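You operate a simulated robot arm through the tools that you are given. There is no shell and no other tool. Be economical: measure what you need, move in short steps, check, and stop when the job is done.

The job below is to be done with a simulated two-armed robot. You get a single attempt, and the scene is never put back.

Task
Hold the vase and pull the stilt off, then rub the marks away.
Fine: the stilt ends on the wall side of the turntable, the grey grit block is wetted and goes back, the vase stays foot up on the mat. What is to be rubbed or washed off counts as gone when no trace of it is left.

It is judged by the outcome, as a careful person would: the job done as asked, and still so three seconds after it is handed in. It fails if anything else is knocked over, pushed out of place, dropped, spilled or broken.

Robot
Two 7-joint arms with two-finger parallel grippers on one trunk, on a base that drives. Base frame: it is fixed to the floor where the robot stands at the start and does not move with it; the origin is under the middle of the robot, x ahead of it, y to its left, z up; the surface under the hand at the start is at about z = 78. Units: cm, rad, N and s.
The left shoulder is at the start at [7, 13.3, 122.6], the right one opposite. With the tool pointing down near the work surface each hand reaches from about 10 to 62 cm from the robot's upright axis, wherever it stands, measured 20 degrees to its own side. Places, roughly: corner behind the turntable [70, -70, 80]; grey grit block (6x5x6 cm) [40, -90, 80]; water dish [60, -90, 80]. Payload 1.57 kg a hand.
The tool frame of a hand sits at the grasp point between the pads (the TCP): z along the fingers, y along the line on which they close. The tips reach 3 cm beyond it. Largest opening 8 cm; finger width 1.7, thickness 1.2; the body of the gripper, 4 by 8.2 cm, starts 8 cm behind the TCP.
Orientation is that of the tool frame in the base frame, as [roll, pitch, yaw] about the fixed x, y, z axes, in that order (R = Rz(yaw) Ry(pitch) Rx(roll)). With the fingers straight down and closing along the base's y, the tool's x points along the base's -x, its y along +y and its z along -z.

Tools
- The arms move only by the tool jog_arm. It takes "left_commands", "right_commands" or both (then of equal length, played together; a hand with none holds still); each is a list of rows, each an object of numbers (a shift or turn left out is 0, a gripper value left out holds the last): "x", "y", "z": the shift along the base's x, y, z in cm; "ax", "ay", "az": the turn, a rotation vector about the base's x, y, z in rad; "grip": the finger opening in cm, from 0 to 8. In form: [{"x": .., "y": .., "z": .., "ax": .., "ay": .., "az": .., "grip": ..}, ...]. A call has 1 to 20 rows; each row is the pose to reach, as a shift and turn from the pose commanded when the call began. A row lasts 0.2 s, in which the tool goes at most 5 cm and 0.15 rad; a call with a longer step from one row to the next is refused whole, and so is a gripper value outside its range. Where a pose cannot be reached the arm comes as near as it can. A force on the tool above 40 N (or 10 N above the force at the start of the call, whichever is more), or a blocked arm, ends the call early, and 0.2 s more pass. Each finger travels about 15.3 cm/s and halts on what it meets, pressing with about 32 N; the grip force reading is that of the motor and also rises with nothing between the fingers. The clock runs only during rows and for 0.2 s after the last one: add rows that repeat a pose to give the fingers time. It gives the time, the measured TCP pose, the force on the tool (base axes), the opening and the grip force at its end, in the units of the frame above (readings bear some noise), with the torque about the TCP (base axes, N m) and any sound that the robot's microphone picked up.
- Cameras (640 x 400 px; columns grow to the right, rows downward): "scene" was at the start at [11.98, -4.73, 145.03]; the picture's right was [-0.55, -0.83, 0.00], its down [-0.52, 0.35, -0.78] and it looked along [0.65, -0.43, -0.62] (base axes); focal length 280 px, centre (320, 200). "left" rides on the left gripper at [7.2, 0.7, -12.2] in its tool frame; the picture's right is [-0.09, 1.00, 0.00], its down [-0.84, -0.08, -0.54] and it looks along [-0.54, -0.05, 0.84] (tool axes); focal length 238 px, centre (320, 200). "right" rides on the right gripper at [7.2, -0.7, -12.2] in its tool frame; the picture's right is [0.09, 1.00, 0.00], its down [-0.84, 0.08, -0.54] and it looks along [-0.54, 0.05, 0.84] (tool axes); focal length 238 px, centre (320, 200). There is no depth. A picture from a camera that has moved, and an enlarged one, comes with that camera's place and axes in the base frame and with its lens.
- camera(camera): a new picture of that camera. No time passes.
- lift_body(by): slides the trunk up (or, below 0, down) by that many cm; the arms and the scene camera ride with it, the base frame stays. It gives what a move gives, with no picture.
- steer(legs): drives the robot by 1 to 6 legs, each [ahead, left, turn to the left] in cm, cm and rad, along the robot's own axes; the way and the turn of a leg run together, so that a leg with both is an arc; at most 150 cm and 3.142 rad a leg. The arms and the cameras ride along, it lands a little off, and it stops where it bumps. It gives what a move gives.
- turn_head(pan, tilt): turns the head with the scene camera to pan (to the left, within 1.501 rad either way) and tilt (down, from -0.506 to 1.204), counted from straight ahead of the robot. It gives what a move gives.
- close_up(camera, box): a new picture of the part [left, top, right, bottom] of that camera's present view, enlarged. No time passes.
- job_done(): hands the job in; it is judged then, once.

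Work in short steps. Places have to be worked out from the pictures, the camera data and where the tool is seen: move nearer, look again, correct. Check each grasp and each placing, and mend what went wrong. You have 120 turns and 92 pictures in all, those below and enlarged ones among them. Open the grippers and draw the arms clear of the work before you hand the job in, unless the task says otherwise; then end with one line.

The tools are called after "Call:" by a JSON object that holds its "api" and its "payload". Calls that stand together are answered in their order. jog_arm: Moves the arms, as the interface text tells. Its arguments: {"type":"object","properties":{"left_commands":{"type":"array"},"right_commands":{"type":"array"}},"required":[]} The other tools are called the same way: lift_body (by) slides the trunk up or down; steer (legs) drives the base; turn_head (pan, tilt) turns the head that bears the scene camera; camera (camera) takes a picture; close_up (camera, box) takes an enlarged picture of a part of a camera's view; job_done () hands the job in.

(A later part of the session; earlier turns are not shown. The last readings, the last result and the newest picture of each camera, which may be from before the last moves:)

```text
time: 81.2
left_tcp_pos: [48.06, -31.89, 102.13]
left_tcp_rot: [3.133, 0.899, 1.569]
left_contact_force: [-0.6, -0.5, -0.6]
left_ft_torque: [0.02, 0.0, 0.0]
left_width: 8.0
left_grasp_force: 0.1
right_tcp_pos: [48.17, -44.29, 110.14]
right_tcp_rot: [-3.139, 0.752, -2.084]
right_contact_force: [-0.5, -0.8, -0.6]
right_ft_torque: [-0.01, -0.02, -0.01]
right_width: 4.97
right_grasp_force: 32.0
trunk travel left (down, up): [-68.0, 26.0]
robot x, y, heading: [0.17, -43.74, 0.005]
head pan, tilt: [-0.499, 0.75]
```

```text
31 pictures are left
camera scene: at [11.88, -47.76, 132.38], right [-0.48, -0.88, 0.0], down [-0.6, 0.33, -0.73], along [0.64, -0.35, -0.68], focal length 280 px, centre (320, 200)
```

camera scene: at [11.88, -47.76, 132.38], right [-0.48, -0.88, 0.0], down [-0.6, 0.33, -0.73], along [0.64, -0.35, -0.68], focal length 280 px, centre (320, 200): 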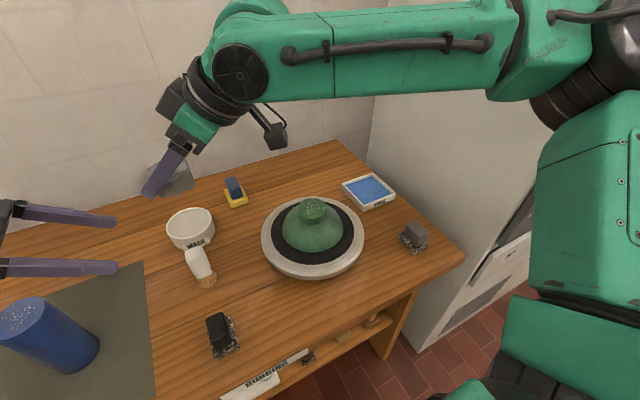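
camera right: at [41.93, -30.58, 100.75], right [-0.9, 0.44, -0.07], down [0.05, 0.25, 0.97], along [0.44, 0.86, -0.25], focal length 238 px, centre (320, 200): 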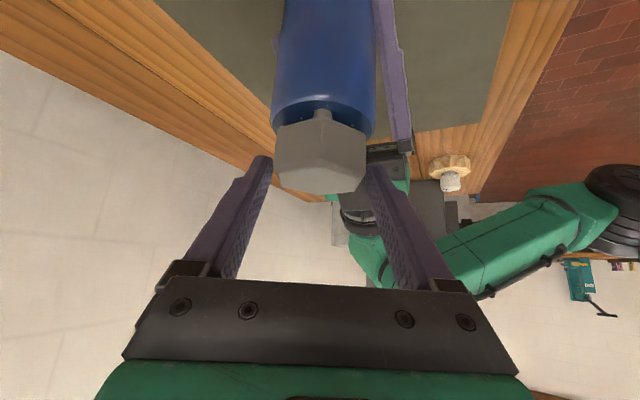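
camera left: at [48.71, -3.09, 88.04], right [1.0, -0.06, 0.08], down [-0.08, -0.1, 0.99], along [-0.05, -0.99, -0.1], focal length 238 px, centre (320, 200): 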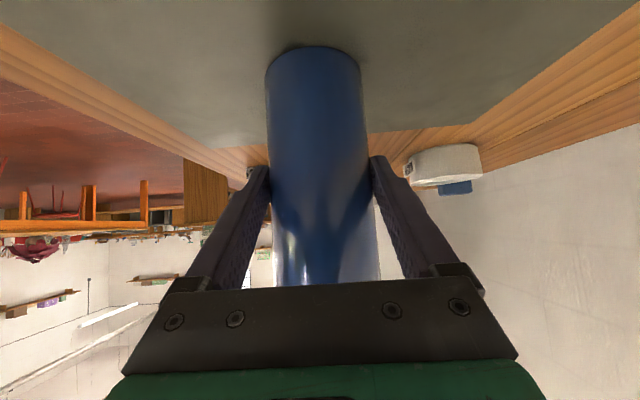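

Robot is near y=-44. I swing the right hand (stilt held) to point forward-right and out toward the wall side of the turntable, keeping it high.

Call:
{"api": "jog_arm", "payload": {"right_commands": [{"az": -0.14, "x": 1, "y": -1}, {"az": -0.28, "x": 2, "y": -3}, {"az": -0.42, "x": 4, "y": -5}, {"az": -0.56, "x": 6, "y": -7}, {"az": -0.7, "x": 8, "y": -9}, {"az": -0.84, "x": 10, "y": -11}, {"az": -0.98, "x": 12, "y": -13}, {"az": -1.12, "x": 14, "y": -15}, {"az": -1.26, "x": 16, "y": -18}, {"az": -1.4, "x": 18, "y": -21}, {"az": -1.54, "x": 19.3, "y": -24.5}, {"az": -1.57, "x": 19.3, "y": -24.7}, {"az": -1.57, "x": 19.3, "y": -24.7, "z": -2}, {"az": -1.57, "x": 19.3, "y": -24.7, "z": -2}]}}

Call:
{"api": "camera", "payload": {"camera": "scene"}}

```text
time: 84.2
left_tcp_pos: [48.13, -31.88, 102.13]
left_tcp_rot: [3.134, 0.899, 1.568]
left_contact_force: [-0.1, 1.0, 0.2]
left_ft_torque: [-0.01, 0.02, 0.0]
left_width: 7.98
left_grasp_force: 0.0
right_tcp_pos: [66.5, -69.53, 108.01]
right_tcp_rot: [-3.14, 0.75, 2.63]
right_contact_force: [-0.3, -0.6, -0.4]
right_ft_torque: [-0.02, 0.01, -0.02]
right_width: 4.96
right_grasp_force: 32.1
right hand out of reach, approached as far as the arm can: row 11, 12, 13, 14
trunk travel left (down, up): [-68.0, 26.0]
robot x, y, heading: [-0.12, -43.8, 0.002]
head pan, tilt: [-0.499, 0.75]
```

```text
30 pictures are left
camera scene: at [11.84, -47.82, 132.39], right [-0.48, -0.88, 0.0], down [-0.6, 0.33, -0.73], along [0.64, -0.35, -0.68], focal length 280 px, centre (320, 200)
```

scene: 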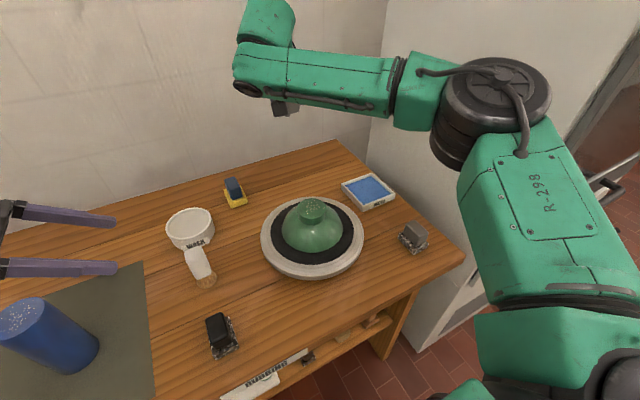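

The stilt is over the spot but at the edge of reach, so I raise the left hand for clearance and drive forward 5 cm and a bit left.

Call:
{"api": "jog_arm", "payload": {"left_commands": [{"z": 4}, {"z": 8}, {"z": 12}, {"z": 14}]}}

Call:
{"api": "steer", "payload": {"legs": [[5, 2, 0]]}}

Call:
{"api": "lift_body", "payload": {"by": -8}}

Call:
{"api": "camera", "payload": {"camera": "scene"}}

```text
time: 85.2
left_tcp_pos: [48.1, -31.87, 116.02]
left_tcp_rot: [3.135, 0.899, 1.57]
left_contact_force: [-0.6, 1.0, 0.1]
left_ft_torque: [-0.01, -0.01, 0.02]
left_width: 7.99
left_grasp_force: 0.1
right_tcp_pos: [66.63, -69.48, 107.95]
right_tcp_rot: [-3.141, 0.752, 2.63]
right_contact_force: [-0.1, -1.4, -0.9]
right_ft_torque: [0.0, -0.01, 0.03]
right_width: 4.93
right_grasp_force: 32.2
trunk travel left (down, up): [-68.0, 26.0]
robot x, y, heading: [-0.21, -44.07, 0.002]
head pan, tilt: [-0.499, 0.75]
```

```text
time: 86.1
left_tcp_pos: [52.69, -30.22, 116.18]
left_tcp_rot: [3.128, 0.901, 1.564]
left_contact_force: [0.0, -0.5, 1.1]
left_ft_torque: [-0.03, 0.02, 0.02]
left_width: 8.01
left_grasp_force: 0.1
right_tcp_pos: [71.22, -67.79, 108.11]
right_tcp_rot: [-3.14, 0.753, 2.627]
right_contact_force: [-0.3, -0.2, -1.1]
right_ft_torque: [-0.01, -0.01, 0.0]
right_width: 4.93
right_grasp_force: 32.6
trunk travel left (down, up): [-68.0, 26.0]
robot x, y, heading: [4.6, -42.04, 0.002]
head pan, tilt: [-0.499, 0.75]
```

```text
time: 87.3
left_tcp_pos: [52.94, -30.02, 108.01]
left_tcp_rot: [3.131, 0.898, 1.568]
left_contact_force: [-0.2, 0.0, 0.4]
left_ft_torque: [-0.05, 0.0, 0.01]
left_width: 8.01
left_grasp_force: 0.0
right_tcp_pos: [71.45, -67.76, 100.01]
right_tcp_rot: [-3.138, 0.753, 2.628]
right_contact_force: [0.0, -0.3, -0.4]
right_ft_torque: [-0.03, 0.03, 0.02]
right_width: 4.96
right_grasp_force: 32.1
trunk travel left (down, up): [-60.0, 34.0]
robot x, y, heading: [4.66, -42.14, 0.003]
head pan, tilt: [-0.499, 0.75]
```

```text
29 pictures are left
camera scene: at [16.73, -45.83, 124.38], right [-0.48, -0.88, 0.0], down [-0.6, 0.33, -0.73], along [0.64, -0.35, -0.68], focal length 280 px, centre (320, 200)
```

scene: 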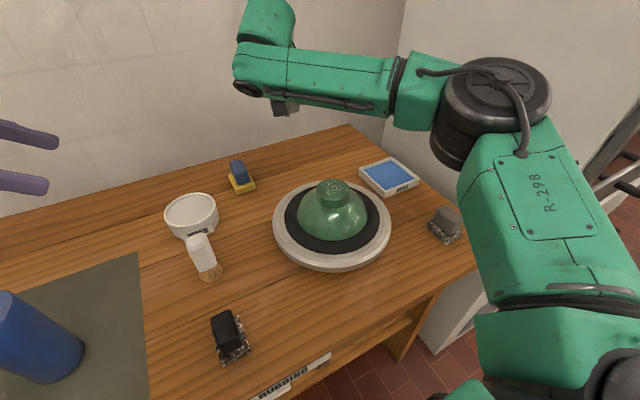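

Driving forward went fine. I move over [68.5,-69.5] and lower to z≈86.

Call:
{"api": "jog_arm", "payload": {"right_commands": [{"x": -1.5, "y": -0.8, "z": -2}, {"x": -2.9, "y": -1.7, "z": -5}, {"x": -2.9, "y": -1.7, "z": -8}, {"x": -2.9, "y": -1.7, "z": -11}, {"x": -2.9, "y": -1.7, "z": -14}, {"x": -2.9, "y": -1.7, "z": -14}]}}

Call:
{"api": "camera", "payload": {"camera": "scene"}}

Call:
{"api": "camera", "payload": {"camera": "right"}}

```text
time: 88.7
left_tcp_pos: [53.02, -30.02, 108.15]
left_tcp_rot: [3.134, 0.899, 1.567]
left_contact_force: [1.0, 0.4, 0.8]
left_ft_torque: [0.02, 0.0, -0.02]
left_width: 8.01
left_grasp_force: 0.0
right_tcp_pos: [68.39, -69.41, 85.87]
right_tcp_rot: [-3.139, 0.752, 2.628]
right_contact_force: [-0.2, -1.7, -1.5]
right_ft_torque: [-0.01, -0.02, -0.01]
right_width: 4.97
right_grasp_force: 31.7
trunk travel left (down, up): [-60.0, 34.0]
robot x, y, heading: [4.56, -41.52, -0.001]
head pan, tilt: [-0.499, 0.75]
```

```text
28 pictures are left
camera scene: at [16.69, -45.83, 124.38], right [-0.48, -0.88, 0.0], down [-0.6, 0.33, -0.73], along [0.64, -0.35, -0.68], focal length 280 px, centre (320, 200)
```

scene: 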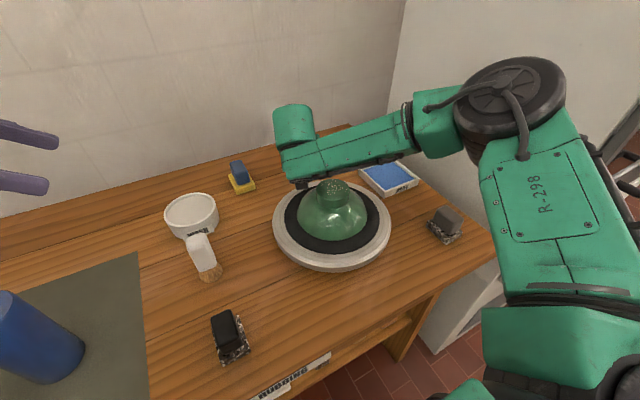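

```text
27 pictures are left
camera right: at [56.4, -63.27, 89.87], right [0.43, 0.9, -0.06], down [0.25, -0.05, 0.97], along [0.87, -0.43, -0.24], focal length 238 px, centre (320, 200)
```

right: 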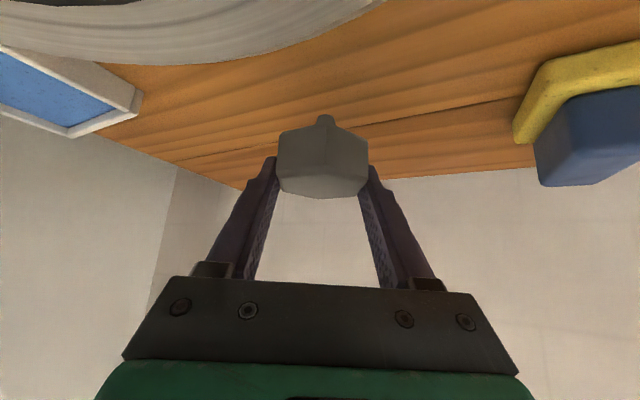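

The wrist camera hangs low near the bowl/plate. Before lowering I rise a little and yaw 0.5 rad further right so the hand body clears the turntable, moving slightly wallward.

Call:
{"api": "jog_arm", "payload": {"right_commands": [{"z": 4}, {"z": 4, "x": 1, "az": -0.13}, {"z": 4, "x": 1.5, "az": -0.26}, {"z": 4, "x": 1.5, "az": -0.39}, {"z": 4, "x": 1.5, "az": -0.52}, {"z": 4, "x": 1.5, "az": -0.52}, {"z": 1, "x": 1.5, "az": -0.52}, {"z": -1, "x": 1.5, "az": -0.52}, {"z": -1, "x": 1.5, "az": -0.52}]}}

Call:
{"api": "camera", "payload": {"camera": "right"}}

```text
time: 90.7
left_tcp_pos: [52.97, -29.97, 108.11]
left_tcp_rot: [3.133, 0.899, 1.568]
left_contact_force: [0.2, -0.2, 0.5]
left_ft_torque: [0.05, -0.01, -0.01]
left_width: 7.97
left_grasp_force: 0.1
right_tcp_pos: [65.06, -72.12, 86.74]
right_tcp_rot: [-3.14, 0.751, 2.108]
right_contact_force: [0.8, 0.5, -1.4]
right_ft_torque: [-0.03, -0.02, 0.01]
right_width: 4.94
right_grasp_force: 31.5
right hand out of reach, approached as far as the arm can: row 3, 4, 5, 6, 7, 8, 9
trunk travel left (down, up): [-60.0, 34.0]
robot x, y, heading: [4.84, -41.4, 0.001]
head pan, tilt: [-0.499, 0.75]
```

```text
26 pictures are left
camera right: at [57.58, -60.8, 90.59], right [0.82, 0.57, -0.06], down [0.19, -0.17, 0.97], along [0.54, -0.81, -0.24], focal length 238 px, centre (320, 200)
```

right: 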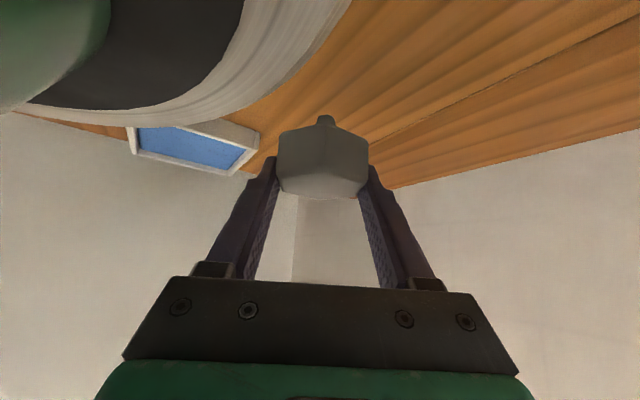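

I need about 5 cm more toward the wall, so I drive forward 5 and left 2 with the hand staying clear of everything.

Call:
{"api": "steer", "payload": {"legs": [[5, 2, 0]]}}

Call:
{"api": "camera", "payload": {"camera": "scene"}}

```text
time: 91.6
left_tcp_pos: [58.08, -28.08, 107.94]
left_tcp_rot: [3.131, 0.897, 1.566]
left_contact_force: [-0.8, 0.0, 0.0]
left_ft_torque: [0.03, 0.02, -0.05]
left_width: 8.01
left_grasp_force: 0.0
right_tcp_pos: [69.94, -70.22, 86.8]
right_tcp_rot: [-3.14, 0.751, 2.109]
right_contact_force: [-0.5, 0.7, -1.1]
right_ft_torque: [-0.01, -0.01, -0.01]
right_width: 4.95
right_grasp_force: 32.0
trunk travel left (down, up): [-60.0, 34.0]
robot x, y, heading: [9.45, -40.12, -0.0]
head pan, tilt: [-0.499, 0.75]
```

```text
25 pictures are left
camera scene: at [21.8, -43.85, 124.39], right [-0.48, -0.88, 0.0], down [-0.6, 0.33, -0.73], along [0.64, -0.35, -0.68], focal length 280 px, centre (320, 200)
```

scene: 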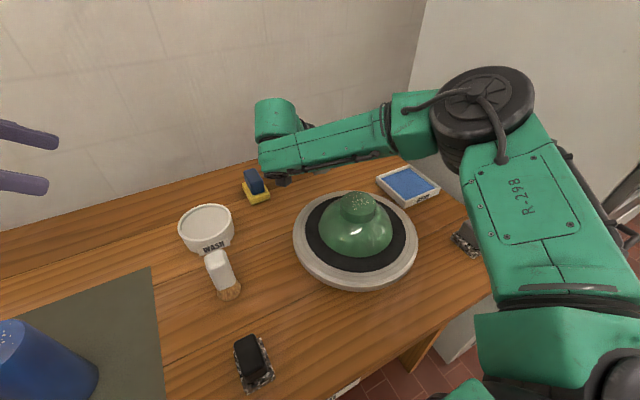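

Good: now at [69.9,-70.2] with the hand body beyond the turntable. I lower to just above the bench, then touch down in small steps.

Call:
{"api": "jog_arm", "payload": {"right_commands": [{"z": -2}, {"z": -4}, {"z": -5}, {"z": -5.3}, {"z": -5.3}]}}

Call:
{"api": "jog_arm", "payload": {"right_commands": [{"z": -0.15}, {"z": -0.3}, {"z": -0.45}, {"z": -0.45}]}}

Call:
{"api": "camera", "payload": {"camera": "right"}}

```text
time: 92.8
left_tcp_pos: [58.15, -28.15, 108.09]
left_tcp_rot: [3.131, 0.898, 1.567]
left_contact_force: [0.0, -0.3, 0.1]
left_ft_torque: [0.03, -0.02, -0.01]
left_width: 7.98
left_grasp_force: 0.1
right_tcp_pos: [68.71, -70.78, 82.27]
right_tcp_rot: [3.141, 0.753, 2.109]
right_contact_force: [0.8, 1.0, -0.1]
right_ft_torque: [-0.01, 0.02, 0.0]
right_width: 4.97
right_grasp_force: 32.0
right hand out of reach, approached as far as the arm can: row 1, 2, 3, 4, 5
trunk travel left (down, up): [-60.0, 34.0]
robot x, y, heading: [9.67, -40.16, 0.001]
head pan, tilt: [-0.499, 0.75]
```

```text
time: 93.8
left_tcp_pos: [58.11, -27.98, 108.06]
left_tcp_rot: [3.133, 0.899, 1.567]
left_contact_force: [0.1, -0.2, -0.2]
left_ft_torque: [-0.01, 0.01, 0.0]
left_width: 7.99
left_grasp_force: 0.1
right_tcp_pos: [68.55, -70.92, 81.77]
right_tcp_rot: [3.139, 0.753, 2.107]
right_contact_force: [0.3, -0.1, 0.3]
right_ft_torque: [0.03, 0.02, 0.0]
right_width: 4.96
right_grasp_force: 32.4
trunk travel left (down, up): [-60.0, 34.0]
robot x, y, heading: [9.93, -40.14, -0.001]
head pan, tilt: [-0.499, 0.75]
```

```text
24 pictures are left
camera right: at [61.13, -59.65, 85.69], right [0.82, 0.57, -0.06], down [0.19, -0.17, 0.97], along [0.54, -0.81, -0.25], focal length 238 px, centre (320, 200)
```

right: 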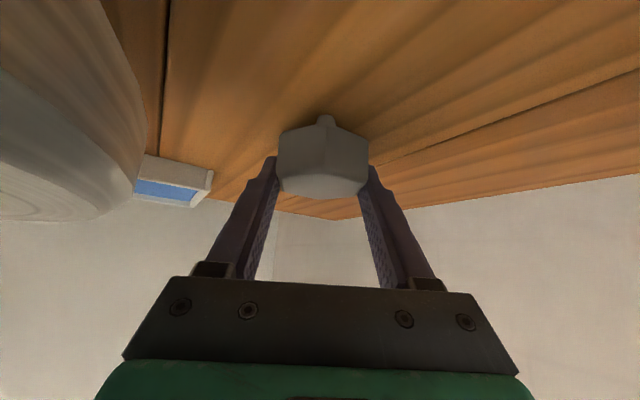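

Nearly touching down. A few more small steps until contact.

Call:
{"api": "jog_arm", "payload": {"right_commands": [{"z": -0.15}, {"z": -0.3}, {"z": -0.45}, {"z": -0.6}, {"z": -0.75}, {"z": -0.75}]}}

```text
time: 95.2
left_tcp_pos: [57.98, -27.95, 108.09]
left_tcp_rot: [3.131, 0.901, 1.566]
left_contact_force: [0.1, -0.7, 0.3]
left_ft_torque: [-0.02, 0.03, -0.01]
left_width: 7.99
left_grasp_force: 0.1
right_tcp_pos: [68.25, -71.06, 81.42]
right_tcp_rot: [3.137, 0.756, 2.105]
right_contact_force: [6.4, -2.3, 13.5]
right_ft_torque: [0.22, -0.08, -0.1]
right_width: 4.97
right_grasp_force: 32.0
right hand out of reach, approached as far as the arm can: row 3, 4, 5, 6
trunk travel left (down, up): [-60.0, 34.0]
robot x, y, heading: [9.87, -39.8, -0.0]
head pan, tilt: [-0.499, 0.75]
```

Contact. I open, then withdraw back along the fingers' axis.

Call:
{"api": "jog_arm", "payload": {"right_commands": [{"z": 0.1, "grip": 5.5}, {"z": 0.1, "grip": 6.5}, {"z": 0.1, "grip": 8}, {"z": 0.1, "grip": 8}, {"x": -0.7, "y": 1.2, "z": 1.5}, {"x": -1.4, "y": 2.4, "z": 3}, {"x": -2.4, "y": 4.1, "z": 5}, {"x": -3, "y": 5.5, "z": 8}, {"x": -3, "y": 6, "z": 12}, {"x": -3, "y": 6, "z": 16}, {"x": -3, "y": 6, "z": 20}, {"x": -3, "y": 6, "z": 20}]}}

Call:
{"api": "camera", "payload": {"camera": "right"}}

```text
time: 97.8
left_tcp_pos: [58.2, -28.08, 108.08]
left_tcp_rot: [3.133, 0.899, 1.567]
left_contact_force: [0.2, -0.3, 0.5]
left_ft_torque: [-0.02, -0.05, 0.0]
left_width: 7.99
left_grasp_force: 0.2
right_tcp_pos: [65.24, -65.19, 101.37]
right_tcp_rot: [-3.139, 0.752, 2.109]
right_contact_force: [0.1, 0.2, 0.1]
right_ft_torque: [0.0, 0.0, 0.01]
right_width: 8.0
right_grasp_force: 0.1
trunk travel left (down, up): [-60.0, 34.0]
robot x, y, heading: [9.71, -39.95, -0.001]
head pan, tilt: [-0.499, 0.75]
```

```text
23 pictures are left
camera right: at [57.78, -53.87, 105.24], right [0.82, 0.57, -0.06], down [0.19, -0.17, 0.97], along [0.54, -0.81, -0.25], focal length 238 px, centre (320, 200)
```

right: 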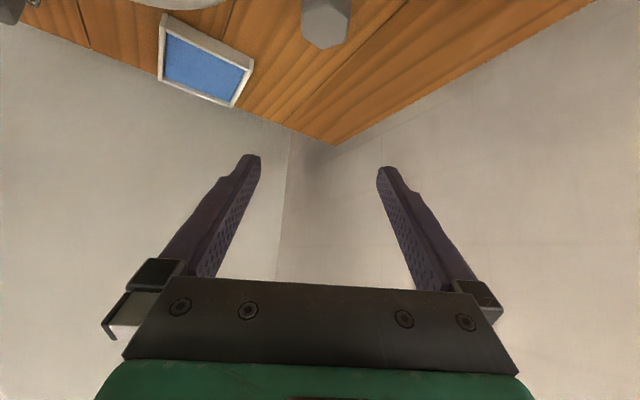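

The stilt stands on its pins on the wall side of the turntable. Now the grey block: I look at it closely from the head camera.

Call:
{"api": "turn_head", "payload": {"pan": -1.1, "tilt": 0.85}}

Call:
{"api": "camera", "payload": {"camera": "scene"}}

```text
time: 98.8
left_tcp_pos: [58.17, -27.9, 108.09]
left_tcp_rot: [3.133, 0.9, 1.568]
left_contact_force: [-0.7, -0.5, -0.2]
left_ft_torque: [-0.01, 0.04, 0.01]
left_width: 8.01
left_grasp_force: 0.0
right_tcp_pos: [65.1, -65.25, 101.33]
right_tcp_rot: [-3.139, 0.753, 2.108]
right_contact_force: [0.1, -0.2, -0.3]
right_ft_torque: [-0.02, 0.0, 0.02]
right_width: 7.98
right_grasp_force: 0.0
trunk travel left (down, up): [-60.0, 34.0]
robot x, y, heading: [9.8, -40.03, -0.005]
head pan, tilt: [-1.1, 0.85]
```

```text
22 pictures are left
camera scene: at [18.11, -46.83, 123.58], right [-0.89, -0.45, 0.0], down [-0.34, 0.67, -0.66], along [0.3, -0.59, -0.75], focal length 280 px, centre (320, 200)
```

scene: 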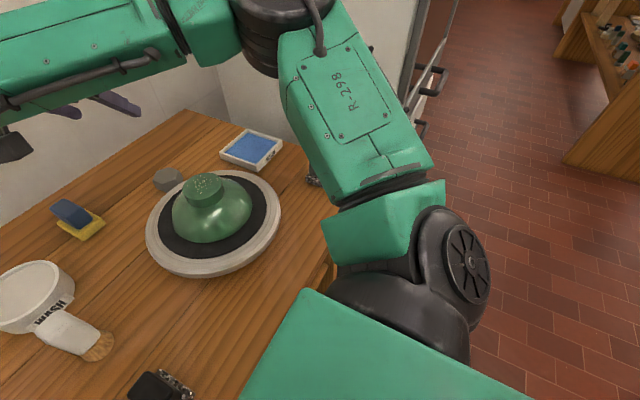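

The block is hidden behind my upper arm. I back up 9 cm, then bring the right hand, untilted, over the block to see it with the wrist camera.

Call:
{"api": "steer", "payload": {"legs": [[-9, -4, 0]]}}

Call:
{"api": "jog_arm", "payload": {"right_commands": [{"ax": 0.1, "ay": 0.06, "z": 2}, {"ax": 0.2, "ay": 0.12, "z": 4, "x": -3}, {"ax": 0.3, "ay": 0.18, "z": 5, "x": -7}, {"ax": 0.4, "ay": 0.23, "z": 5, "x": -11, "y": -1}, {"ax": 0.5, "ay": 0.29, "z": 5, "x": -14, "y": -3}, {"ax": 0.6, "ay": 0.35, "z": 5, "x": -17, "y": -6}, {"ax": 0.65, "ay": 0.375, "z": 5, "x": -20, "y": -9}, {"ax": 0.65, "ay": 0.375, "z": 5, "x": -21, "y": -12}, {"ax": 0.65, "ay": 0.375, "z": 5, "x": -21, "y": -12}]}}

Call:
{"api": "camera", "payload": {"camera": "right"}}

```text
time: 100.0
left_tcp_pos: [48.91, -31.98, 108.1]
left_tcp_rot: [3.132, 0.899, 1.567]
left_contact_force: [0.8, -0.6, -0.6]
left_ft_torque: [0.04, -0.01, 0.01]
left_width: 7.98
left_grasp_force: 0.1
right_tcp_pos: [56.13, -69.14, 101.36]
right_tcp_rot: [-3.139, 0.752, 2.11]
right_contact_force: [-1.2, 0.8, -0.1]
right_ft_torque: [0.02, 0.0, -0.02]
right_width: 8.0
right_grasp_force: 0.0
trunk travel left (down, up): [-60.0, 34.0]
robot x, y, heading: [0.32, -44.18, 0.001]
head pan, tilt: [-1.1, 0.85]
```

```text
time: 102.0
left_tcp_pos: [48.97, -32.04, 107.96]
left_tcp_rot: [3.135, 0.902, 1.567]
left_contact_force: [0.1, 0.7, -1.7]
left_ft_torque: [0.03, 0.03, -0.03]
left_width: 8.03
left_grasp_force: 0.1
right_tcp_pos: [35.06, -81.19, 106.22]
right_tcp_rot: [3.134, 0.002, 2.106]
right_contact_force: [0.0, 0.1, 0.9]
right_ft_torque: [-0.02, 0.01, 0.03]
right_width: 8.0
right_grasp_force: 0.1
trunk travel left (down, up): [-60.0, 34.0]
robot x, y, heading: [0.47, -44.03, 0.0]
head pan, tilt: [-1.1, 0.85]
```

```text
21 pictures are left
camera right: at [30.85, -75.46, 118.42], right [0.81, 0.59, 0.01], down [0.49, -0.68, 0.54], along [0.33, -0.44, -0.84], focal length 238 px, centre (320, 200)
```

right: 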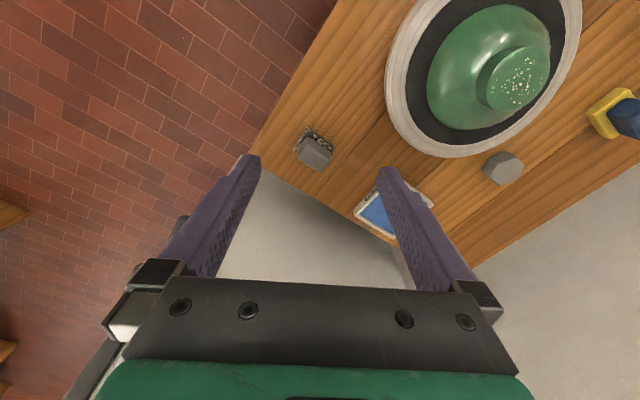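

Call:
{"api": "close_up", "payload": {"camera": "right", "box": [270, 115, 360, 185]}}

```text
5.71 times, centred on (315, 150) of right
camera zoom: at [30.85, -75.46, 118.42], right [0.81, 0.59, 0.01], down [0.49, -0.68, 0.54], along [0.33, -0.44, -0.84], focal length 1362 px, centre (349, 486)
```

zoom: 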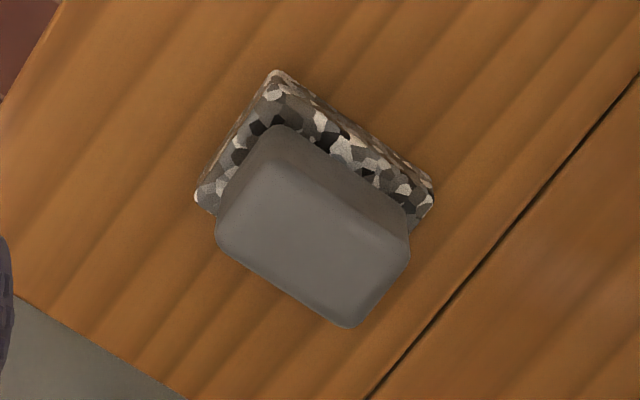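

The block is one piece: grey grip on top, gritty foot; its long side is along x, centre ≈[39.3,-88.2], top ≈84. I turn the hand to close along y and go above it.

Call:
{"api": "jog_arm", "payload": {"right_commands": [{"az": 0.13}, {"az": 0.26, "x": 1}, {"az": 0.39, "x": 2, "y": -1}, {"az": 0.52, "x": 3, "y": -2}, {"az": 0.65, "x": 4, "y": -4}, {"az": 0.78, "x": 4.2, "y": -6}, {"az": 0.91, "x": 4.2, "y": -7, "z": -3}, {"az": 1.035, "x": 4.2, "y": -7, "z": -6}, {"az": 1.035, "x": 4.2, "y": -7, "z": -9}, {"az": 1.035, "x": 4.2, "y": -7, "z": -12}, {"az": 1.035, "x": 4.2, "y": -7, "z": -12}]}}

Call:
{"api": "camera", "payload": {"camera": "right"}}

```text
time: 104.4
left_tcp_pos: [48.87, -32.04, 108.18]
left_tcp_rot: [3.132, 0.901, 1.568]
left_contact_force: [-0.3, 0.2, 0.2]
left_ft_torque: [0.0, -0.02, 0.02]
left_width: 7.99
left_grasp_force: 0.0
right_tcp_pos: [39.48, -88.31, 94.18]
right_tcp_rot: [3.132, 0.004, -3.141]
right_contact_force: [-0.1, 0.4, 0.1]
right_ft_torque: [0.01, 0.01, 0.0]
right_width: 8.0
right_grasp_force: 0.1
trunk travel left (down, up): [-60.0, 34.0]
robot x, y, heading: [0.71, -43.66, 0.001]
head pan, tilt: [-1.1, 0.85]
```

```text
19 pictures are left
camera right: at [32.33, -89.1, 106.41], right [-0.09, 1.0, 0.01], down [0.84, 0.07, 0.54], along [0.54, 0.06, -0.84], focal length 238 px, centre (320, 200)
```

right: 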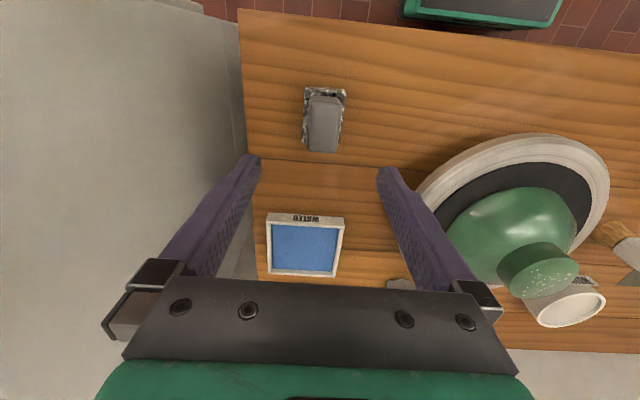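

Aligned over the block; the dish is centred about [58,-88.7], ~11 cm wide. I descend and close on the grip.

Call:
{"api": "jog_arm", "payload": {"right_commands": [{"z": -3, "x": -0.3, "y": 0.2}, {"z": -6, "x": -0.3, "y": 0.2}, {"z": -9, "x": -0.3, "y": 0.2}, {"z": -10.8, "x": -0.3, "y": 0.2}, {"z": -10.8, "x": -0.3, "y": 0.2}, {"z": -10.8, "x": -0.3, "y": 0.2, "grip": 6}, {"z": -10.8, "x": -0.3, "y": 0.2, "grip": 5}, {"z": -10.8, "x": -0.3, "y": 0.2, "grip": 4.2}, {"z": -10.8, "x": -0.3, "y": 0.2, "grip": 3.2}, {"z": -10.8, "x": -0.3, "y": 0.2, "grip": 2.8}, {"z": -10.8, "x": -0.3, "y": 0.2, "grip": 2.8}]}}

Call:
{"api": "camera", "payload": {"camera": "right"}}

```text
time: 106.8
left_tcp_pos: [48.99, -31.86, 108.16]
left_tcp_rot: [3.132, 0.899, 1.568]
left_contact_force: [0.4, 0.5, 0.8]
left_ft_torque: [0.04, -0.03, 0.0]
left_width: 8.0
left_grasp_force: 0.1
right_tcp_pos: [39.06, -88.14, 83.54]
right_tcp_rot: [3.133, 0.001, 3.14]
right_contact_force: [0.0, 0.2, 1.1]
right_ft_torque: [-0.04, -0.01, 0.0]
right_width: 3.15
right_grasp_force: 31.5
trunk travel left (down, up): [-60.0, 34.0]
robot x, y, heading: [0.73, -43.68, 0.005]
head pan, tilt: [-1.1, 0.85]
```

```text
18 pictures are left
camera right: at [31.92, -88.8, 95.53], right [-0.09, 1.0, 0.01], down [0.84, 0.07, 0.54], along [0.54, 0.06, -0.84], focal length 238 px, centre (320, 200)
```

right: 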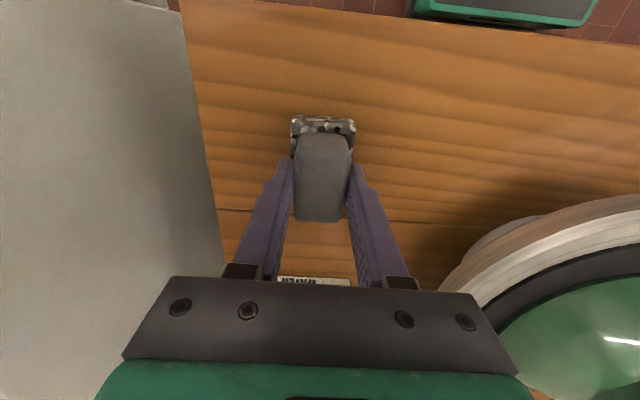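

Gripped at 3.15 cm (home pose TCP [39.06,-88.14,83.54]). I lift straight up and check that the gritty foot comes along.

Call:
{"api": "jog_arm", "payload": {"right_commands": [{"z": 2}, {"z": 4}, {"z": 7}, {"z": 9}, {"z": 9}]}}

Call:
{"api": "camera", "payload": {"camera": "right"}}

```text
time: 108.0
left_tcp_pos: [48.94, -32.04, 108.01]
left_tcp_rot: [3.132, 0.9, 1.57]
left_contact_force: [0.2, -0.1, 0.7]
left_ft_torque: [-0.02, 0.0, 0.01]
left_width: 7.98
left_grasp_force: 0.2
right_tcp_pos: [38.87, -87.9, 92.4]
right_tcp_rot: [3.132, 0.002, 3.14]
right_contact_force: [-0.7, 0.3, -1.4]
right_ft_torque: [0.0, 0.03, 0.0]
right_width: 3.17
right_grasp_force: 31.7
trunk travel left (down, up): [-60.0, 34.0]
robot x, y, heading: [0.59, -43.92, -0.003]
head pan, tilt: [-1.1, 0.85]
```

```text
17 pictures are left
camera right: at [31.8, -88.71, 104.53], right [-0.09, 1.0, 0.01], down [0.84, 0.07, 0.54], along [0.54, 0.06, -0.84], focal length 238 px, centre (320, 200)
```

right: 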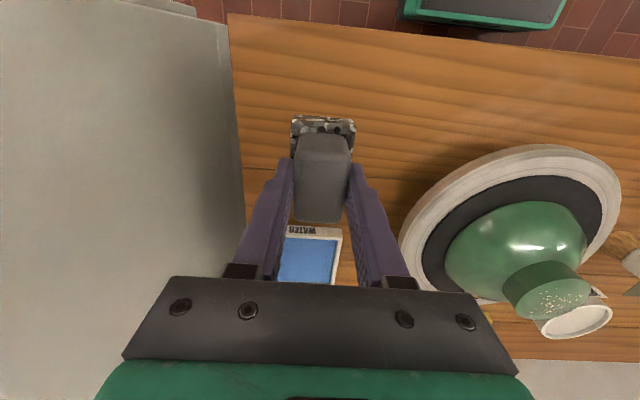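

The whole block lifts. The dish is too far from here, so I shift the hand a little left, then drive forward 9 and right 4.

Call:
{"api": "jog_arm", "payload": {"right_commands": [{"z": 1, "y": 3}, {"z": 2, "y": 6}, {"z": 2, "y": 6}]}}

Call:
{"api": "steer", "payload": {"legs": [[9, 0, 0], [0, -4, 0]]}}

Call:
{"api": "jog_arm", "payload": {"right_commands": [{"x": 2, "y": -0.5}, {"x": 4, "y": -1}, {"x": 6, "y": -1.5}, {"x": 8, "y": -2}, {"x": 8.5, "y": -2.3}, {"x": 8.5, "y": -2.3}]}}

Call:
{"api": "camera", "payload": {"camera": "right"}}

```text
time: 108.8
left_tcp_pos: [48.9, -32.09, 108.15]
left_tcp_rot: [3.132, 0.899, 1.567]
left_contact_force: [-0.7, -0.2, 0.1]
left_ft_torque: [0.0, 0.0, -0.01]
left_width: 7.99
left_grasp_force: 0.0
right_tcp_pos: [38.8, -81.97, 94.28]
right_tcp_rot: [3.133, 0.002, 3.14]
right_contact_force: [-0.1, 0.5, -2.7]
right_ft_torque: [-0.02, -0.02, 0.01]
right_width: 3.16
right_grasp_force: 31.4
trunk travel left (down, up): [-60.0, 34.0]
robot x, y, heading: [0.55, -43.76, -0.002]
head pan, tilt: [-1.1, 0.85]
```

```text
time: 110.3
left_tcp_pos: [57.92, -35.74, 108.19]
left_tcp_rot: [3.132, 0.901, 1.571]
left_contact_force: [0.8, 0.6, 0.0]
left_ft_torque: [-0.02, 0.03, -0.02]
left_width: 8.01
left_grasp_force: 0.1
right_tcp_pos: [48.12, -85.64, 94.46]
right_tcp_rot: [3.133, 0.001, -3.139]
right_contact_force: [-0.7, 0.3, -1.7]
right_ft_torque: [0.07, 0.0, 0.01]
right_width: 3.13
right_grasp_force: 31.8
trunk travel left (down, up): [-60.0, 34.0]
robot x, y, heading: [9.71, -47.91, -0.005]
head pan, tilt: [-1.1, 0.85]
```

```text
time: 111.8
left_tcp_pos: [57.98, -35.82, 108.03]
left_tcp_rot: [3.132, 0.9, 1.57]
left_contact_force: [0.2, -0.8, 0.6]
left_ft_torque: [0.0, 0.0, 0.04]
left_width: 8.02
left_grasp_force: 0.1
right_tcp_pos: [56.62, -88.02, 94.43]
right_tcp_rot: [3.134, 0.003, -3.14]
right_contact_force: [0.3, -0.1, -2.1]
right_ft_torque: [0.03, 0.0, -0.01]
right_width: 3.15
right_grasp_force: 31.7
trunk travel left (down, up): [-60.0, 34.0]
robot x, y, heading: [9.48, -47.87, 0.0]
head pan, tilt: [-1.1, 0.85]
```

```text
16 pictures are left
camera right: at [49.58, -88.86, 106.42], right [-0.09, 1.0, 0.01], down [0.84, 0.07, 0.54], along [0.54, 0.06, -0.84], focal length 238 px, centre (320, 200)
```

right: 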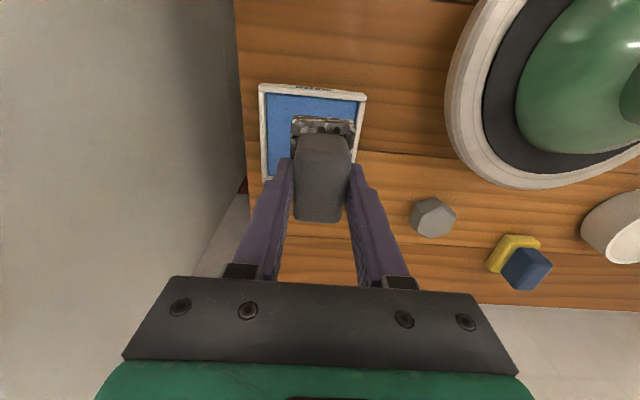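

The dish spans x 53.8–63.6, y −94.4…−82.9. I centre at [58.7,-88.5] and dip slowly until the block touches the dish bed.

Call:
{"api": "jog_arm", "payload": {"right_commands": [{"x": 1, "y": -0.25}, {"x": 2.1, "y": -0.5}, {"x": 2.1, "y": -0.5, "z": -3}, {"x": 2.1, "y": -0.5, "z": -6}, {"x": 2.1, "y": -0.5, "z": -8}, {"x": 2.1, "y": -0.5, "z": -8}]}}

Call:
{"api": "jog_arm", "payload": {"right_commands": [{"z": -0.4}, {"z": -0.8}, {"z": -1.2}, {"z": -1.6}, {"z": -1.9}, {"z": -1.9}]}}

Call:
{"api": "camera", "payload": {"camera": "right"}}

```text
time: 113.2
left_tcp_pos: [57.98, -35.83, 108.07]
left_tcp_rot: [3.133, 0.9, 1.572]
left_contact_force: [0.4, -0.4, -0.3]
left_ft_torque: [0.02, -0.01, -0.02]
left_width: 7.98
left_grasp_force: 0.0
right_tcp_pos: [58.71, -88.58, 86.43]
right_tcp_rot: [3.132, 0.003, -3.141]
right_contact_force: [0.4, -0.4, -1.2]
right_ft_torque: [-0.01, 0.0, 0.02]
right_width: 3.17
right_grasp_force: 32.3
trunk travel left (down, up): [-60.0, 34.0]
robot x, y, heading: [9.68, -47.93, 0.004]
head pan, tilt: [-1.1, 0.85]
```

```text
time: 114.5
left_tcp_pos: [57.71, -35.68, 108.14]
left_tcp_rot: [3.13, 0.901, 1.568]
left_contact_force: [0.2, 0.7, 0.2]
left_ft_torque: [0.01, 0.0, 0.03]
left_width: 8.0
left_grasp_force: 0.0
right_tcp_pos: [58.49, -88.43, 84.89]
right_tcp_rot: [3.136, 0.011, -3.141]
right_contact_force: [6.8, -6.1, 25.8]
right_ft_torque: [-0.54, -0.04, 0.01]
right_width: 3.15
right_grasp_force: 31.8
trunk travel left (down, up): [-60.0, 34.0]
robot x, y, heading: [9.81, -48.27, -0.003]
head pan, tilt: [-1.1, 0.85]
```

```text
15 pictures are left
camera right: at [51.41, -89.22, 96.89], right [-0.09, 1.0, 0.01], down [0.83, 0.07, 0.55], along [0.55, 0.06, -0.83], focal length 238 px, centre (320, 200)
```

right: 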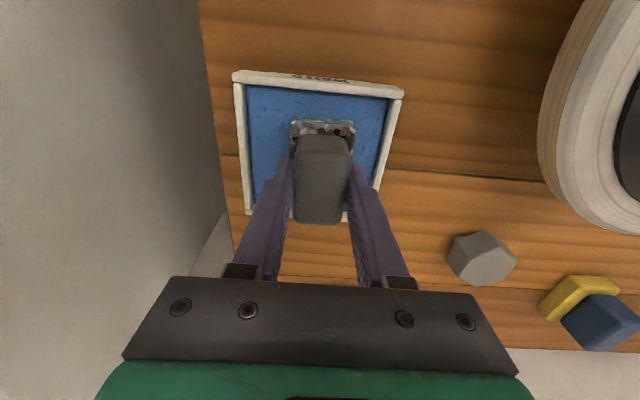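

The block rests on the wet bed (25 N), so it's wetted. I lift straight out high, then back off and drive left toward the vase.

Call:
{"api": "jog_arm", "payload": {"right_commands": [{"z": 1}, {"z": 3}, {"z": 6}, {"z": 10}, {"z": 14}, {"z": 18}, {"z": 18}]}}

Call:
{"api": "steer", "payload": {"legs": [[-9.5, 0, 0], [0, 31, 0]]}}

Call:
{"api": "turn_head", "payload": {"pan": 0.0, "tilt": 0.85}}

Call:
{"api": "camera", "payload": {"camera": "scene"}}

```text
time: 116.2
left_tcp_pos: [58.07, -35.88, 108.09]
left_tcp_rot: [3.132, 0.899, 1.57]
left_contact_force: [-0.5, -1.2, -0.2]
left_ft_torque: [0.01, 0.0, 0.01]
left_width: 8.0
left_grasp_force: 0.0
right_tcp_pos: [58.83, -88.7, 102.5]
right_tcp_rot: [3.13, 0.002, -3.14]
right_contact_force: [0.4, -0.4, -1.5]
right_ft_torque: [0.01, 0.03, -0.03]
right_width: 3.15
right_grasp_force: 31.9
trunk travel left (down, up): [-60.0, 34.0]
robot x, y, heading: [9.46, -48.13, 0.003]
head pan, tilt: [-1.1, 0.85]
```

```text
time: 119.0
left_tcp_pos: [48.43, -4.62, 108.01]
left_tcp_rot: [3.133, 0.899, 1.571]
left_contact_force: [-0.1, -0.6, -0.2]
left_ft_torque: [0.0, 0.01, -0.01]
left_width: 8.0
left_grasp_force: 0.1
right_tcp_pos: [49.15, -57.31, 102.65]
right_tcp_rot: [3.131, 0.002, -3.141]
right_contact_force: [0.0, 0.8, -2.1]
right_ft_torque: [-0.01, -0.03, 0.01]
right_width: 3.17
right_grasp_force: 31.7
trunk travel left (down, up): [-60.0, 34.0]
robot x, y, heading: [-0.06, -16.38, 0.0]
head pan, tilt: [-1.1, 0.85]
```

```text
time: 120.3
left_tcp_pos: [48.38, -4.51, 108.01]
left_tcp_rot: [3.132, 0.899, 1.57]
left_contact_force: [-0.4, 0.1, 0.0]
left_ft_torque: [0.0, 0.0, 0.01]
left_width: 8.0
left_grasp_force: 0.2
right_tcp_pos: [49.21, -57.38, 102.48]
right_tcp_rot: [3.131, 0.001, -3.139]
right_contact_force: [1.0, -0.7, -2.4]
right_ft_torque: [0.0, 0.03, 0.01]
right_width: 3.17
right_grasp_force: 31.2
trunk travel left (down, up): [-60.0, 34.0]
robot x, y, heading: [0.24, -16.71, 0.009]
head pan, tilt: [0.0, 0.85]
```

```text
14 pictures are left
camera scene: at [12.76, -16.59, 123.58], right [0.0, -1.0, 0.0], down [-0.75, 0.0, -0.66], along [0.66, 0.0, -0.75], focal length 280 px, centre (320, 200)
```

scene: 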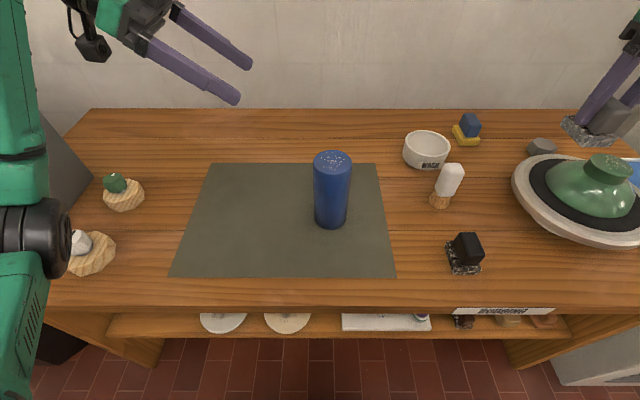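

The vase stands at [48.3,-18.6] as before. I raise the trunk 8 cm (same geometry as before) and bring the left hand in to hold the vase.

Call:
{"api": "lift_body", "payload": {"by": 8}}

Call:
{"api": "jog_arm", "payload": {"left_commands": [{"x": -0.3, "z": -5}, {"x": -0.3, "z": -10}, {"x": -0.3, "z": -15}, {"x": -0.3, "z": -20}, {"x": -0.3, "z": -25}, {"x": -0.3, "z": -30}, {"x": -0.3, "z": -30, "y": -3}, {"x": -0.3, "z": -30, "y": -5}, {"x": -0.3, "z": -30, "y": -5}]}}

Call:
{"api": "camera", "payload": {"camera": "left"}}

```text
time: 121.5
left_tcp_pos: [48.43, -4.63, 116.12]
left_tcp_rot: [3.132, 0.9, 1.572]
left_contact_force: [0.2, -0.1, -0.4]
left_ft_torque: [0.01, -0.03, -0.02]
left_width: 7.98
left_grasp_force: 0.1
right_tcp_pos: [49.21, -57.34, 110.6]
right_tcp_rot: [3.133, 0.002, -3.141]
right_contact_force: [1.0, -0.3, -0.9]
right_ft_torque: [0.02, -0.01, 0.05]
right_width: 3.15
right_grasp_force: 31.6
trunk travel left (down, up): [-68.0, 26.0]
robot x, y, heading: [0.25, -16.28, -0.002]
head pan, tilt: [0.0, 0.85]
```

```text
time: 123.5
left_tcp_pos: [48.14, -9.63, 85.98]
left_tcp_rot: [3.133, 0.898, 1.57]
left_contact_force: [0.1, 0.6, -0.8]
left_ft_torque: [0.01, 0.02, 0.03]
left_width: 7.98
left_grasp_force: 0.1
right_tcp_pos: [49.21, -57.2, 110.61]
right_tcp_rot: [3.133, 0.002, -3.14]
right_contact_force: [-0.4, 0.2, -2.5]
right_ft_torque: [-0.01, 0.01, 0.01]
right_width: 3.15
right_grasp_force: 31.7
trunk travel left (down, up): [-68.0, 26.0]
robot x, y, heading: [-0.11, -16.47, 0.007]
head pan, tilt: [0.0, 0.85]
```

```text
13 pictures are left
camera left: at [48.76, 4.34, 88.05], right [1.0, -0.05, 0.08], down [-0.08, -0.1, 0.99], along [-0.04, -0.99, -0.1], focal length 238 px, centre (320, 200)
```

left: 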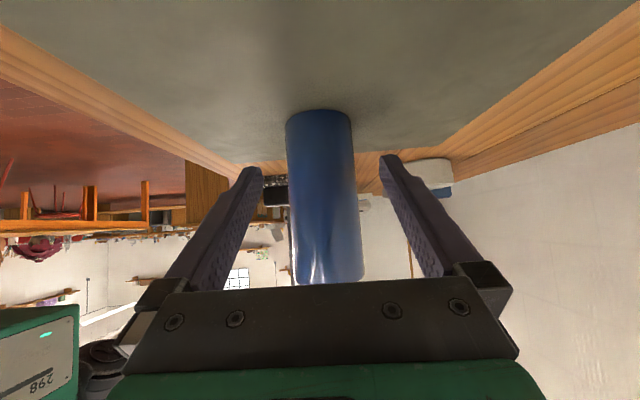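

Centred; I lower slightly, advance and close on the vase.

Call:
{"api": "jog_arm", "payload": {"left_commands": [{"z": -1.5, "y": -2}, {"z": -1.5, "y": -5}, {"z": -1.5, "y": -7.5}, {"z": -1.5, "y": -7.5}, {"z": -1.5, "y": -7.5, "grip": 7.2}, {"z": -1.5, "y": -7.5, "grip": 6.7}, {"z": -1.5, "y": -7.5, "grip": 6.3}, {"z": -1.5, "y": -7.5, "grip": 5.9}, {"z": -1.5, "y": -7.5, "grip": 5.9}]}}

Call:
{"api": "jog_arm", "payload": {"right_commands": [{"y": 4}, {"y": 8}, {"y": 12}, {"y": 16}, {"y": 20}, {"y": 24}, {"y": 28}, {"y": 32, "x": -0.5}, {"y": 36, "x": -0.9}, {"y": 38.7, "x": -0.9}, {"y": 38.7, "x": -0.9}, {"y": 38.7, "x": -0.9, "z": -3}, {"y": 38.7, "x": -0.9, "z": -6}, {"y": 38.7, "x": -0.9, "z": -6}]}}

Call:
{"api": "camera", "payload": {"camera": "scene"}}

```text
time: 125.5
left_tcp_pos: [48.07, -17.03, 84.5]
left_tcp_rot: [3.132, 0.899, 1.574]
left_contact_force: [0.0, -1.2, -0.3]
left_ft_torque: [-0.07, 0.12, 0.02]
left_width: 6.45
left_grasp_force: 31.9
right_tcp_pos: [49.15, -57.37, 110.52]
right_tcp_rot: [3.131, 0.003, -3.14]
right_contact_force: [0.6, 0.5, -2.3]
right_ft_torque: [-0.01, -0.02, -0.01]
right_width: 3.15
right_grasp_force: 31.5
trunk travel left (down, up): [-68.0, 26.0]
robot x, y, heading: [-0.29, -16.45, 0.006]
head pan, tilt: [0.0, 0.85]
```

```text
time: 128.5
left_tcp_pos: [48.12, -16.96, 84.41]
left_tcp_rot: [3.132, 0.898, 1.574]
left_contact_force: [-1.1, 0.5, -0.7]
left_ft_torque: [-0.01, 0.02, -0.07]
left_width: 6.46
left_grasp_force: 33.1
right_tcp_pos: [48.37, -18.47, 104.72]
right_tcp_rot: [3.132, 0.0, -3.14]
right_contact_force: [-0.3, 0.6, -1.8]
right_ft_torque: [0.0, 0.01, -0.02]
right_width: 3.16
right_grasp_force: 32.2
trunk travel left (down, up): [-68.0, 26.0]
robot x, y, heading: [-0.04, -16.55, 0.002]
head pan, tilt: [0.0, 0.85]
```

```text
12 pictures are left
camera scene: at [12.77, -16.56, 131.57], right [0.0, -1.0, 0.0], down [-0.75, 0.0, -0.66], along [0.66, 0.0, -0.75], focal length 280 px, centre (320, 200)
```

scene: 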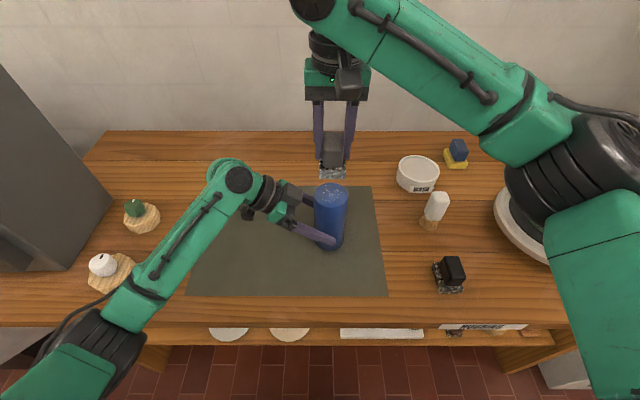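

Block is over the vase and the vase is held. I lower gently to contact.

Call:
{"api": "jog_arm", "payload": {"right_commands": [{"z": -1.5}, {"z": -3}, {"z": -4}, {"z": -4.6}, {"z": -5}, {"z": -5.3}, {"z": -5.6}, {"z": -5.6}]}}

```text
time: 130.3
left_tcp_pos: [48.12, -16.97, 84.46]
left_tcp_rot: [3.133, 0.9, 1.572]
left_contact_force: [-0.4, 0.6, 0.1]
left_ft_torque: [0.05, 0.09, -0.05]
left_width: 6.45
left_grasp_force: 31.9
right_tcp_pos: [48.27, -18.6, 99.05]
right_tcp_rot: [3.132, 0.003, -3.138]
right_contact_force: [0.0, -0.7, -1.5]
right_ft_torque: [0.01, 0.01, 0.01]
right_width: 3.15
right_grasp_force: 31.6
trunk travel left (down, up): [-68.0, 26.0]
robot x, y, heading: [-0.04, -16.57, 0.008]
head pan, tilt: [0.0, 0.85]
```

Call:
{"api": "jog_arm", "payload": {"right_commands": [{"z": -0.15}, {"z": -0.3}, {"z": -0.45}, {"z": -0.6}, {"z": -0.6}]}}

```text
time: 131.5
left_tcp_pos: [48.17, -17.09, 84.55]
left_tcp_rot: [3.131, 0.9, 1.572]
left_contact_force: [-0.1, 0.6, 0.9]
left_ft_torque: [0.06, 0.11, -0.05]
left_width: 6.46
left_grasp_force: 32.0
right_tcp_pos: [48.42, -18.54, 98.5]
right_tcp_rot: [3.132, 0.002, -3.141]
right_contact_force: [0.0, 1.0, -1.8]
right_ft_torque: [-0.01, 0.0, 0.01]
right_width: 3.16
right_grasp_force: 32.3
trunk travel left (down, up): [-68.0, 26.0]
robot x, y, heading: [-0.05, -16.7, 0.006]
head pan, tilt: [0.0, 0.85]
```

No contact yet (still −1.8 N); continuing in small steps.

Call:
{"api": "jog_arm", "payload": {"right_commands": [{"z": -0.15}, {"z": -0.3}, {"z": -0.45}, {"z": -0.6}, {"z": -0.75}, {"z": -0.75}]}}

```text
time: 132.7
left_tcp_pos: [48.1, -17.0, 84.56]
left_tcp_rot: [3.132, 0.897, 1.572]
left_contact_force: [0.4, -0.3, 3.8]
left_ft_torque: [-0.19, 0.3, 0.03]
left_width: 6.47
left_grasp_force: 31.4
right_tcp_pos: [48.29, -18.71, 98.03]
right_tcp_rot: [3.129, 0.011, -3.139]
right_contact_force: [-1.2, -1.6, 9.8]
right_ft_torque: [-0.24, 0.29, 0.03]
right_width: 3.17
right_grasp_force: 31.7
trunk travel left (down, up): [-68.0, 26.0]
robot x, y, heading: [-0.11, -16.63, 0.007]
head pan, tilt: [0.0, 0.85]
stopped in row 6 (right hand): the force on the tool passed its limit at 43 N (the readings are from after the stop); the commanded pose is now the measured one
```

Contact at z≈98.0 with ~10 N. I rub with strokes in x and y at this pressure.

Call:
{"api": "jog_arm", "payload": {"right_commands": [{"x": 0.7}, {"x": 1.3}, {"x": 0.3}, {"x": -0.7}, {"x": -1.3}, {"x": -0.3, "y": 0.5}, {"x": 0.7, "y": 0.9}, {"x": 1.2, "y": 0.9}, {"x": 0.2, "y": 1.2}, {"x": -0.8, "y": 1.2}, {"x": -1.2, "y": 0.4}, {"x": -0.6, "y": -0.5}, {"x": 0.3, "y": -1.2}, {"x": 1.2, "y": -1.2}, {"x": 0.3, "y": -1.2}, {"x": -0.7, "y": -1.2}, {"x": -1.2, "y": -0.6}, {"x": -0.5, "y": 0}, {"x": 0, "y": 0}]}}

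```text
time: 136.7
left_tcp_pos: [48.05, -17.02, 84.56]
left_tcp_rot: [3.133, 0.898, 1.573]
left_contact_force: [0.6, 1.1, 7.6]
left_ft_torque: [-0.23, 0.5, 0.04]
left_width: 6.45
left_grasp_force: 32.6
right_tcp_pos: [48.12, -18.57, 98.02]
right_tcp_rot: [3.128, 0.009, -3.138]
right_contact_force: [-1.5, -0.3, 1.7]
right_ft_torque: [-0.1, 0.16, -0.07]
right_width: 3.15
right_grasp_force: 32.0
trunk travel left (down, up): [-68.0, 26.0]
robot x, y, heading: [0.12, -16.82, 0.004]
head pan, tilt: [0.0, 0.85]
```

The pressure has eased; I press 1.5 mm deeper and repeat the strokes.

Call:
{"api": "jog_arm", "payload": {"right_commands": [{"z": -0.1}, {"x": 0.7, "z": -0.15}, {"x": 1.4, "z": -0.15}, {"x": 0.4, "y": 0.4, "z": -0.15}, {"x": -0.6, "y": 0.4, "z": -0.15}, {"x": -1.4, "y": 0.6, "z": -0.15}, {"x": -0.4, "y": 1, "z": -0.15}, {"x": 0.6, "y": 1.3, "z": -0.15}, {"x": 1.3, "y": 1.3, "z": -0.15}, {"x": 0.3, "y": 1.3, "z": -0.15}, {"x": -0.8, "y": 1.3, "z": -0.15}, {"x": -1.2, "y": 0.3, "z": -0.15}, {"x": -1.2, "y": -0.7, "z": -0.15}, {"x": -0.3, "y": -1.3, "z": -0.15}, {"x": 0.7, "y": -1.3, "z": -0.15}, {"x": 1.3, "y": -1, "z": -0.15}, {"x": 0.3, "y": -0.8, "z": -0.15}, {"x": -0.7, "y": -0.6, "z": -0.15}, {"x": 0, "y": 0, "z": -0.15}]}}

Call:
{"api": "jog_arm", "payload": {"right_commands": [{"z": 2}, {"z": 5}, {"z": 8}, {"z": 11, "y": -4}, {"z": 11, "y": -8}, {"z": 11, "y": -12}, {"z": 11, "y": -12}]}}

Call:
{"api": "close_up", "payload": {"camera": "scene", "box": [300, 175, 364, 215]}}

```text
time: 139.6
left_tcp_pos: [47.95, -16.93, 84.53]
left_tcp_rot: [3.133, 0.902, 1.576]
left_contact_force: [-2.9, 3.3, 6.6]
left_ft_torque: [-0.71, 0.43, -0.28]
left_width: 6.39
left_grasp_force: 31.7
right_tcp_pos: [46.96, -19.33, 97.86]
right_tcp_rot: [3.125, 0.01, -3.134]
right_contact_force: [-2.3, -2.3, 7.9]
right_ft_torque: [-0.01, 0.28, 0.02]
right_width: 3.16
right_grasp_force: 31.6
trunk travel left (down, up): [-68.0, 26.0]
robot x, y, heading: [-0.12, -16.27, 0.006]
head pan, tilt: [0.0, 0.85]
stopped in row 14 (right hand): the force on the tool passed its limit at 41 N (the readings are from after the stop); the commanded pose is now the measured one
```

```text
time: 141.2
left_tcp_pos: [48.03, -16.93, 84.56]
left_tcp_rot: [3.134, 0.902, 1.578]
left_contact_force: [-3.4, -0.5, 14.5]
left_ft_torque: [-0.76, 0.28, -0.07]
left_width: 6.37
left_grasp_force: 32.3
right_tcp_pos: [46.95, -31.23, 109.0]
right_tcp_rot: [3.125, 0.007, -3.134]
right_contact_force: [0.2, 0.6, -1.6]
right_ft_torque: [0.03, 0.01, 0.0]
right_width: 3.14
right_grasp_force: 32.6
trunk travel left (down, up): [-68.0, 26.0]
robot x, y, heading: [0.42, -16.66, 0.006]
head pan, tilt: [0.0, 0.85]
```

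```text
10.00 times, centred on (332, 195) of scene
camera zoom: at [12.53, -16.46, 131.61], right [0.0, -1.0, 0.0], down [-0.75, 0.0, -0.66], along [0.66, 0.0, -0.75], focal length 2803 px, centre (200, 250)
```

zoom: 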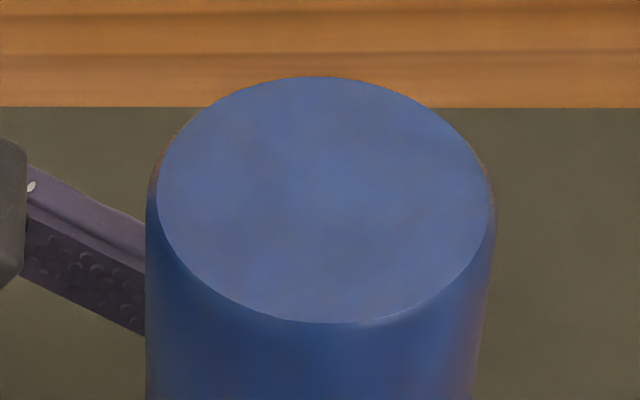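

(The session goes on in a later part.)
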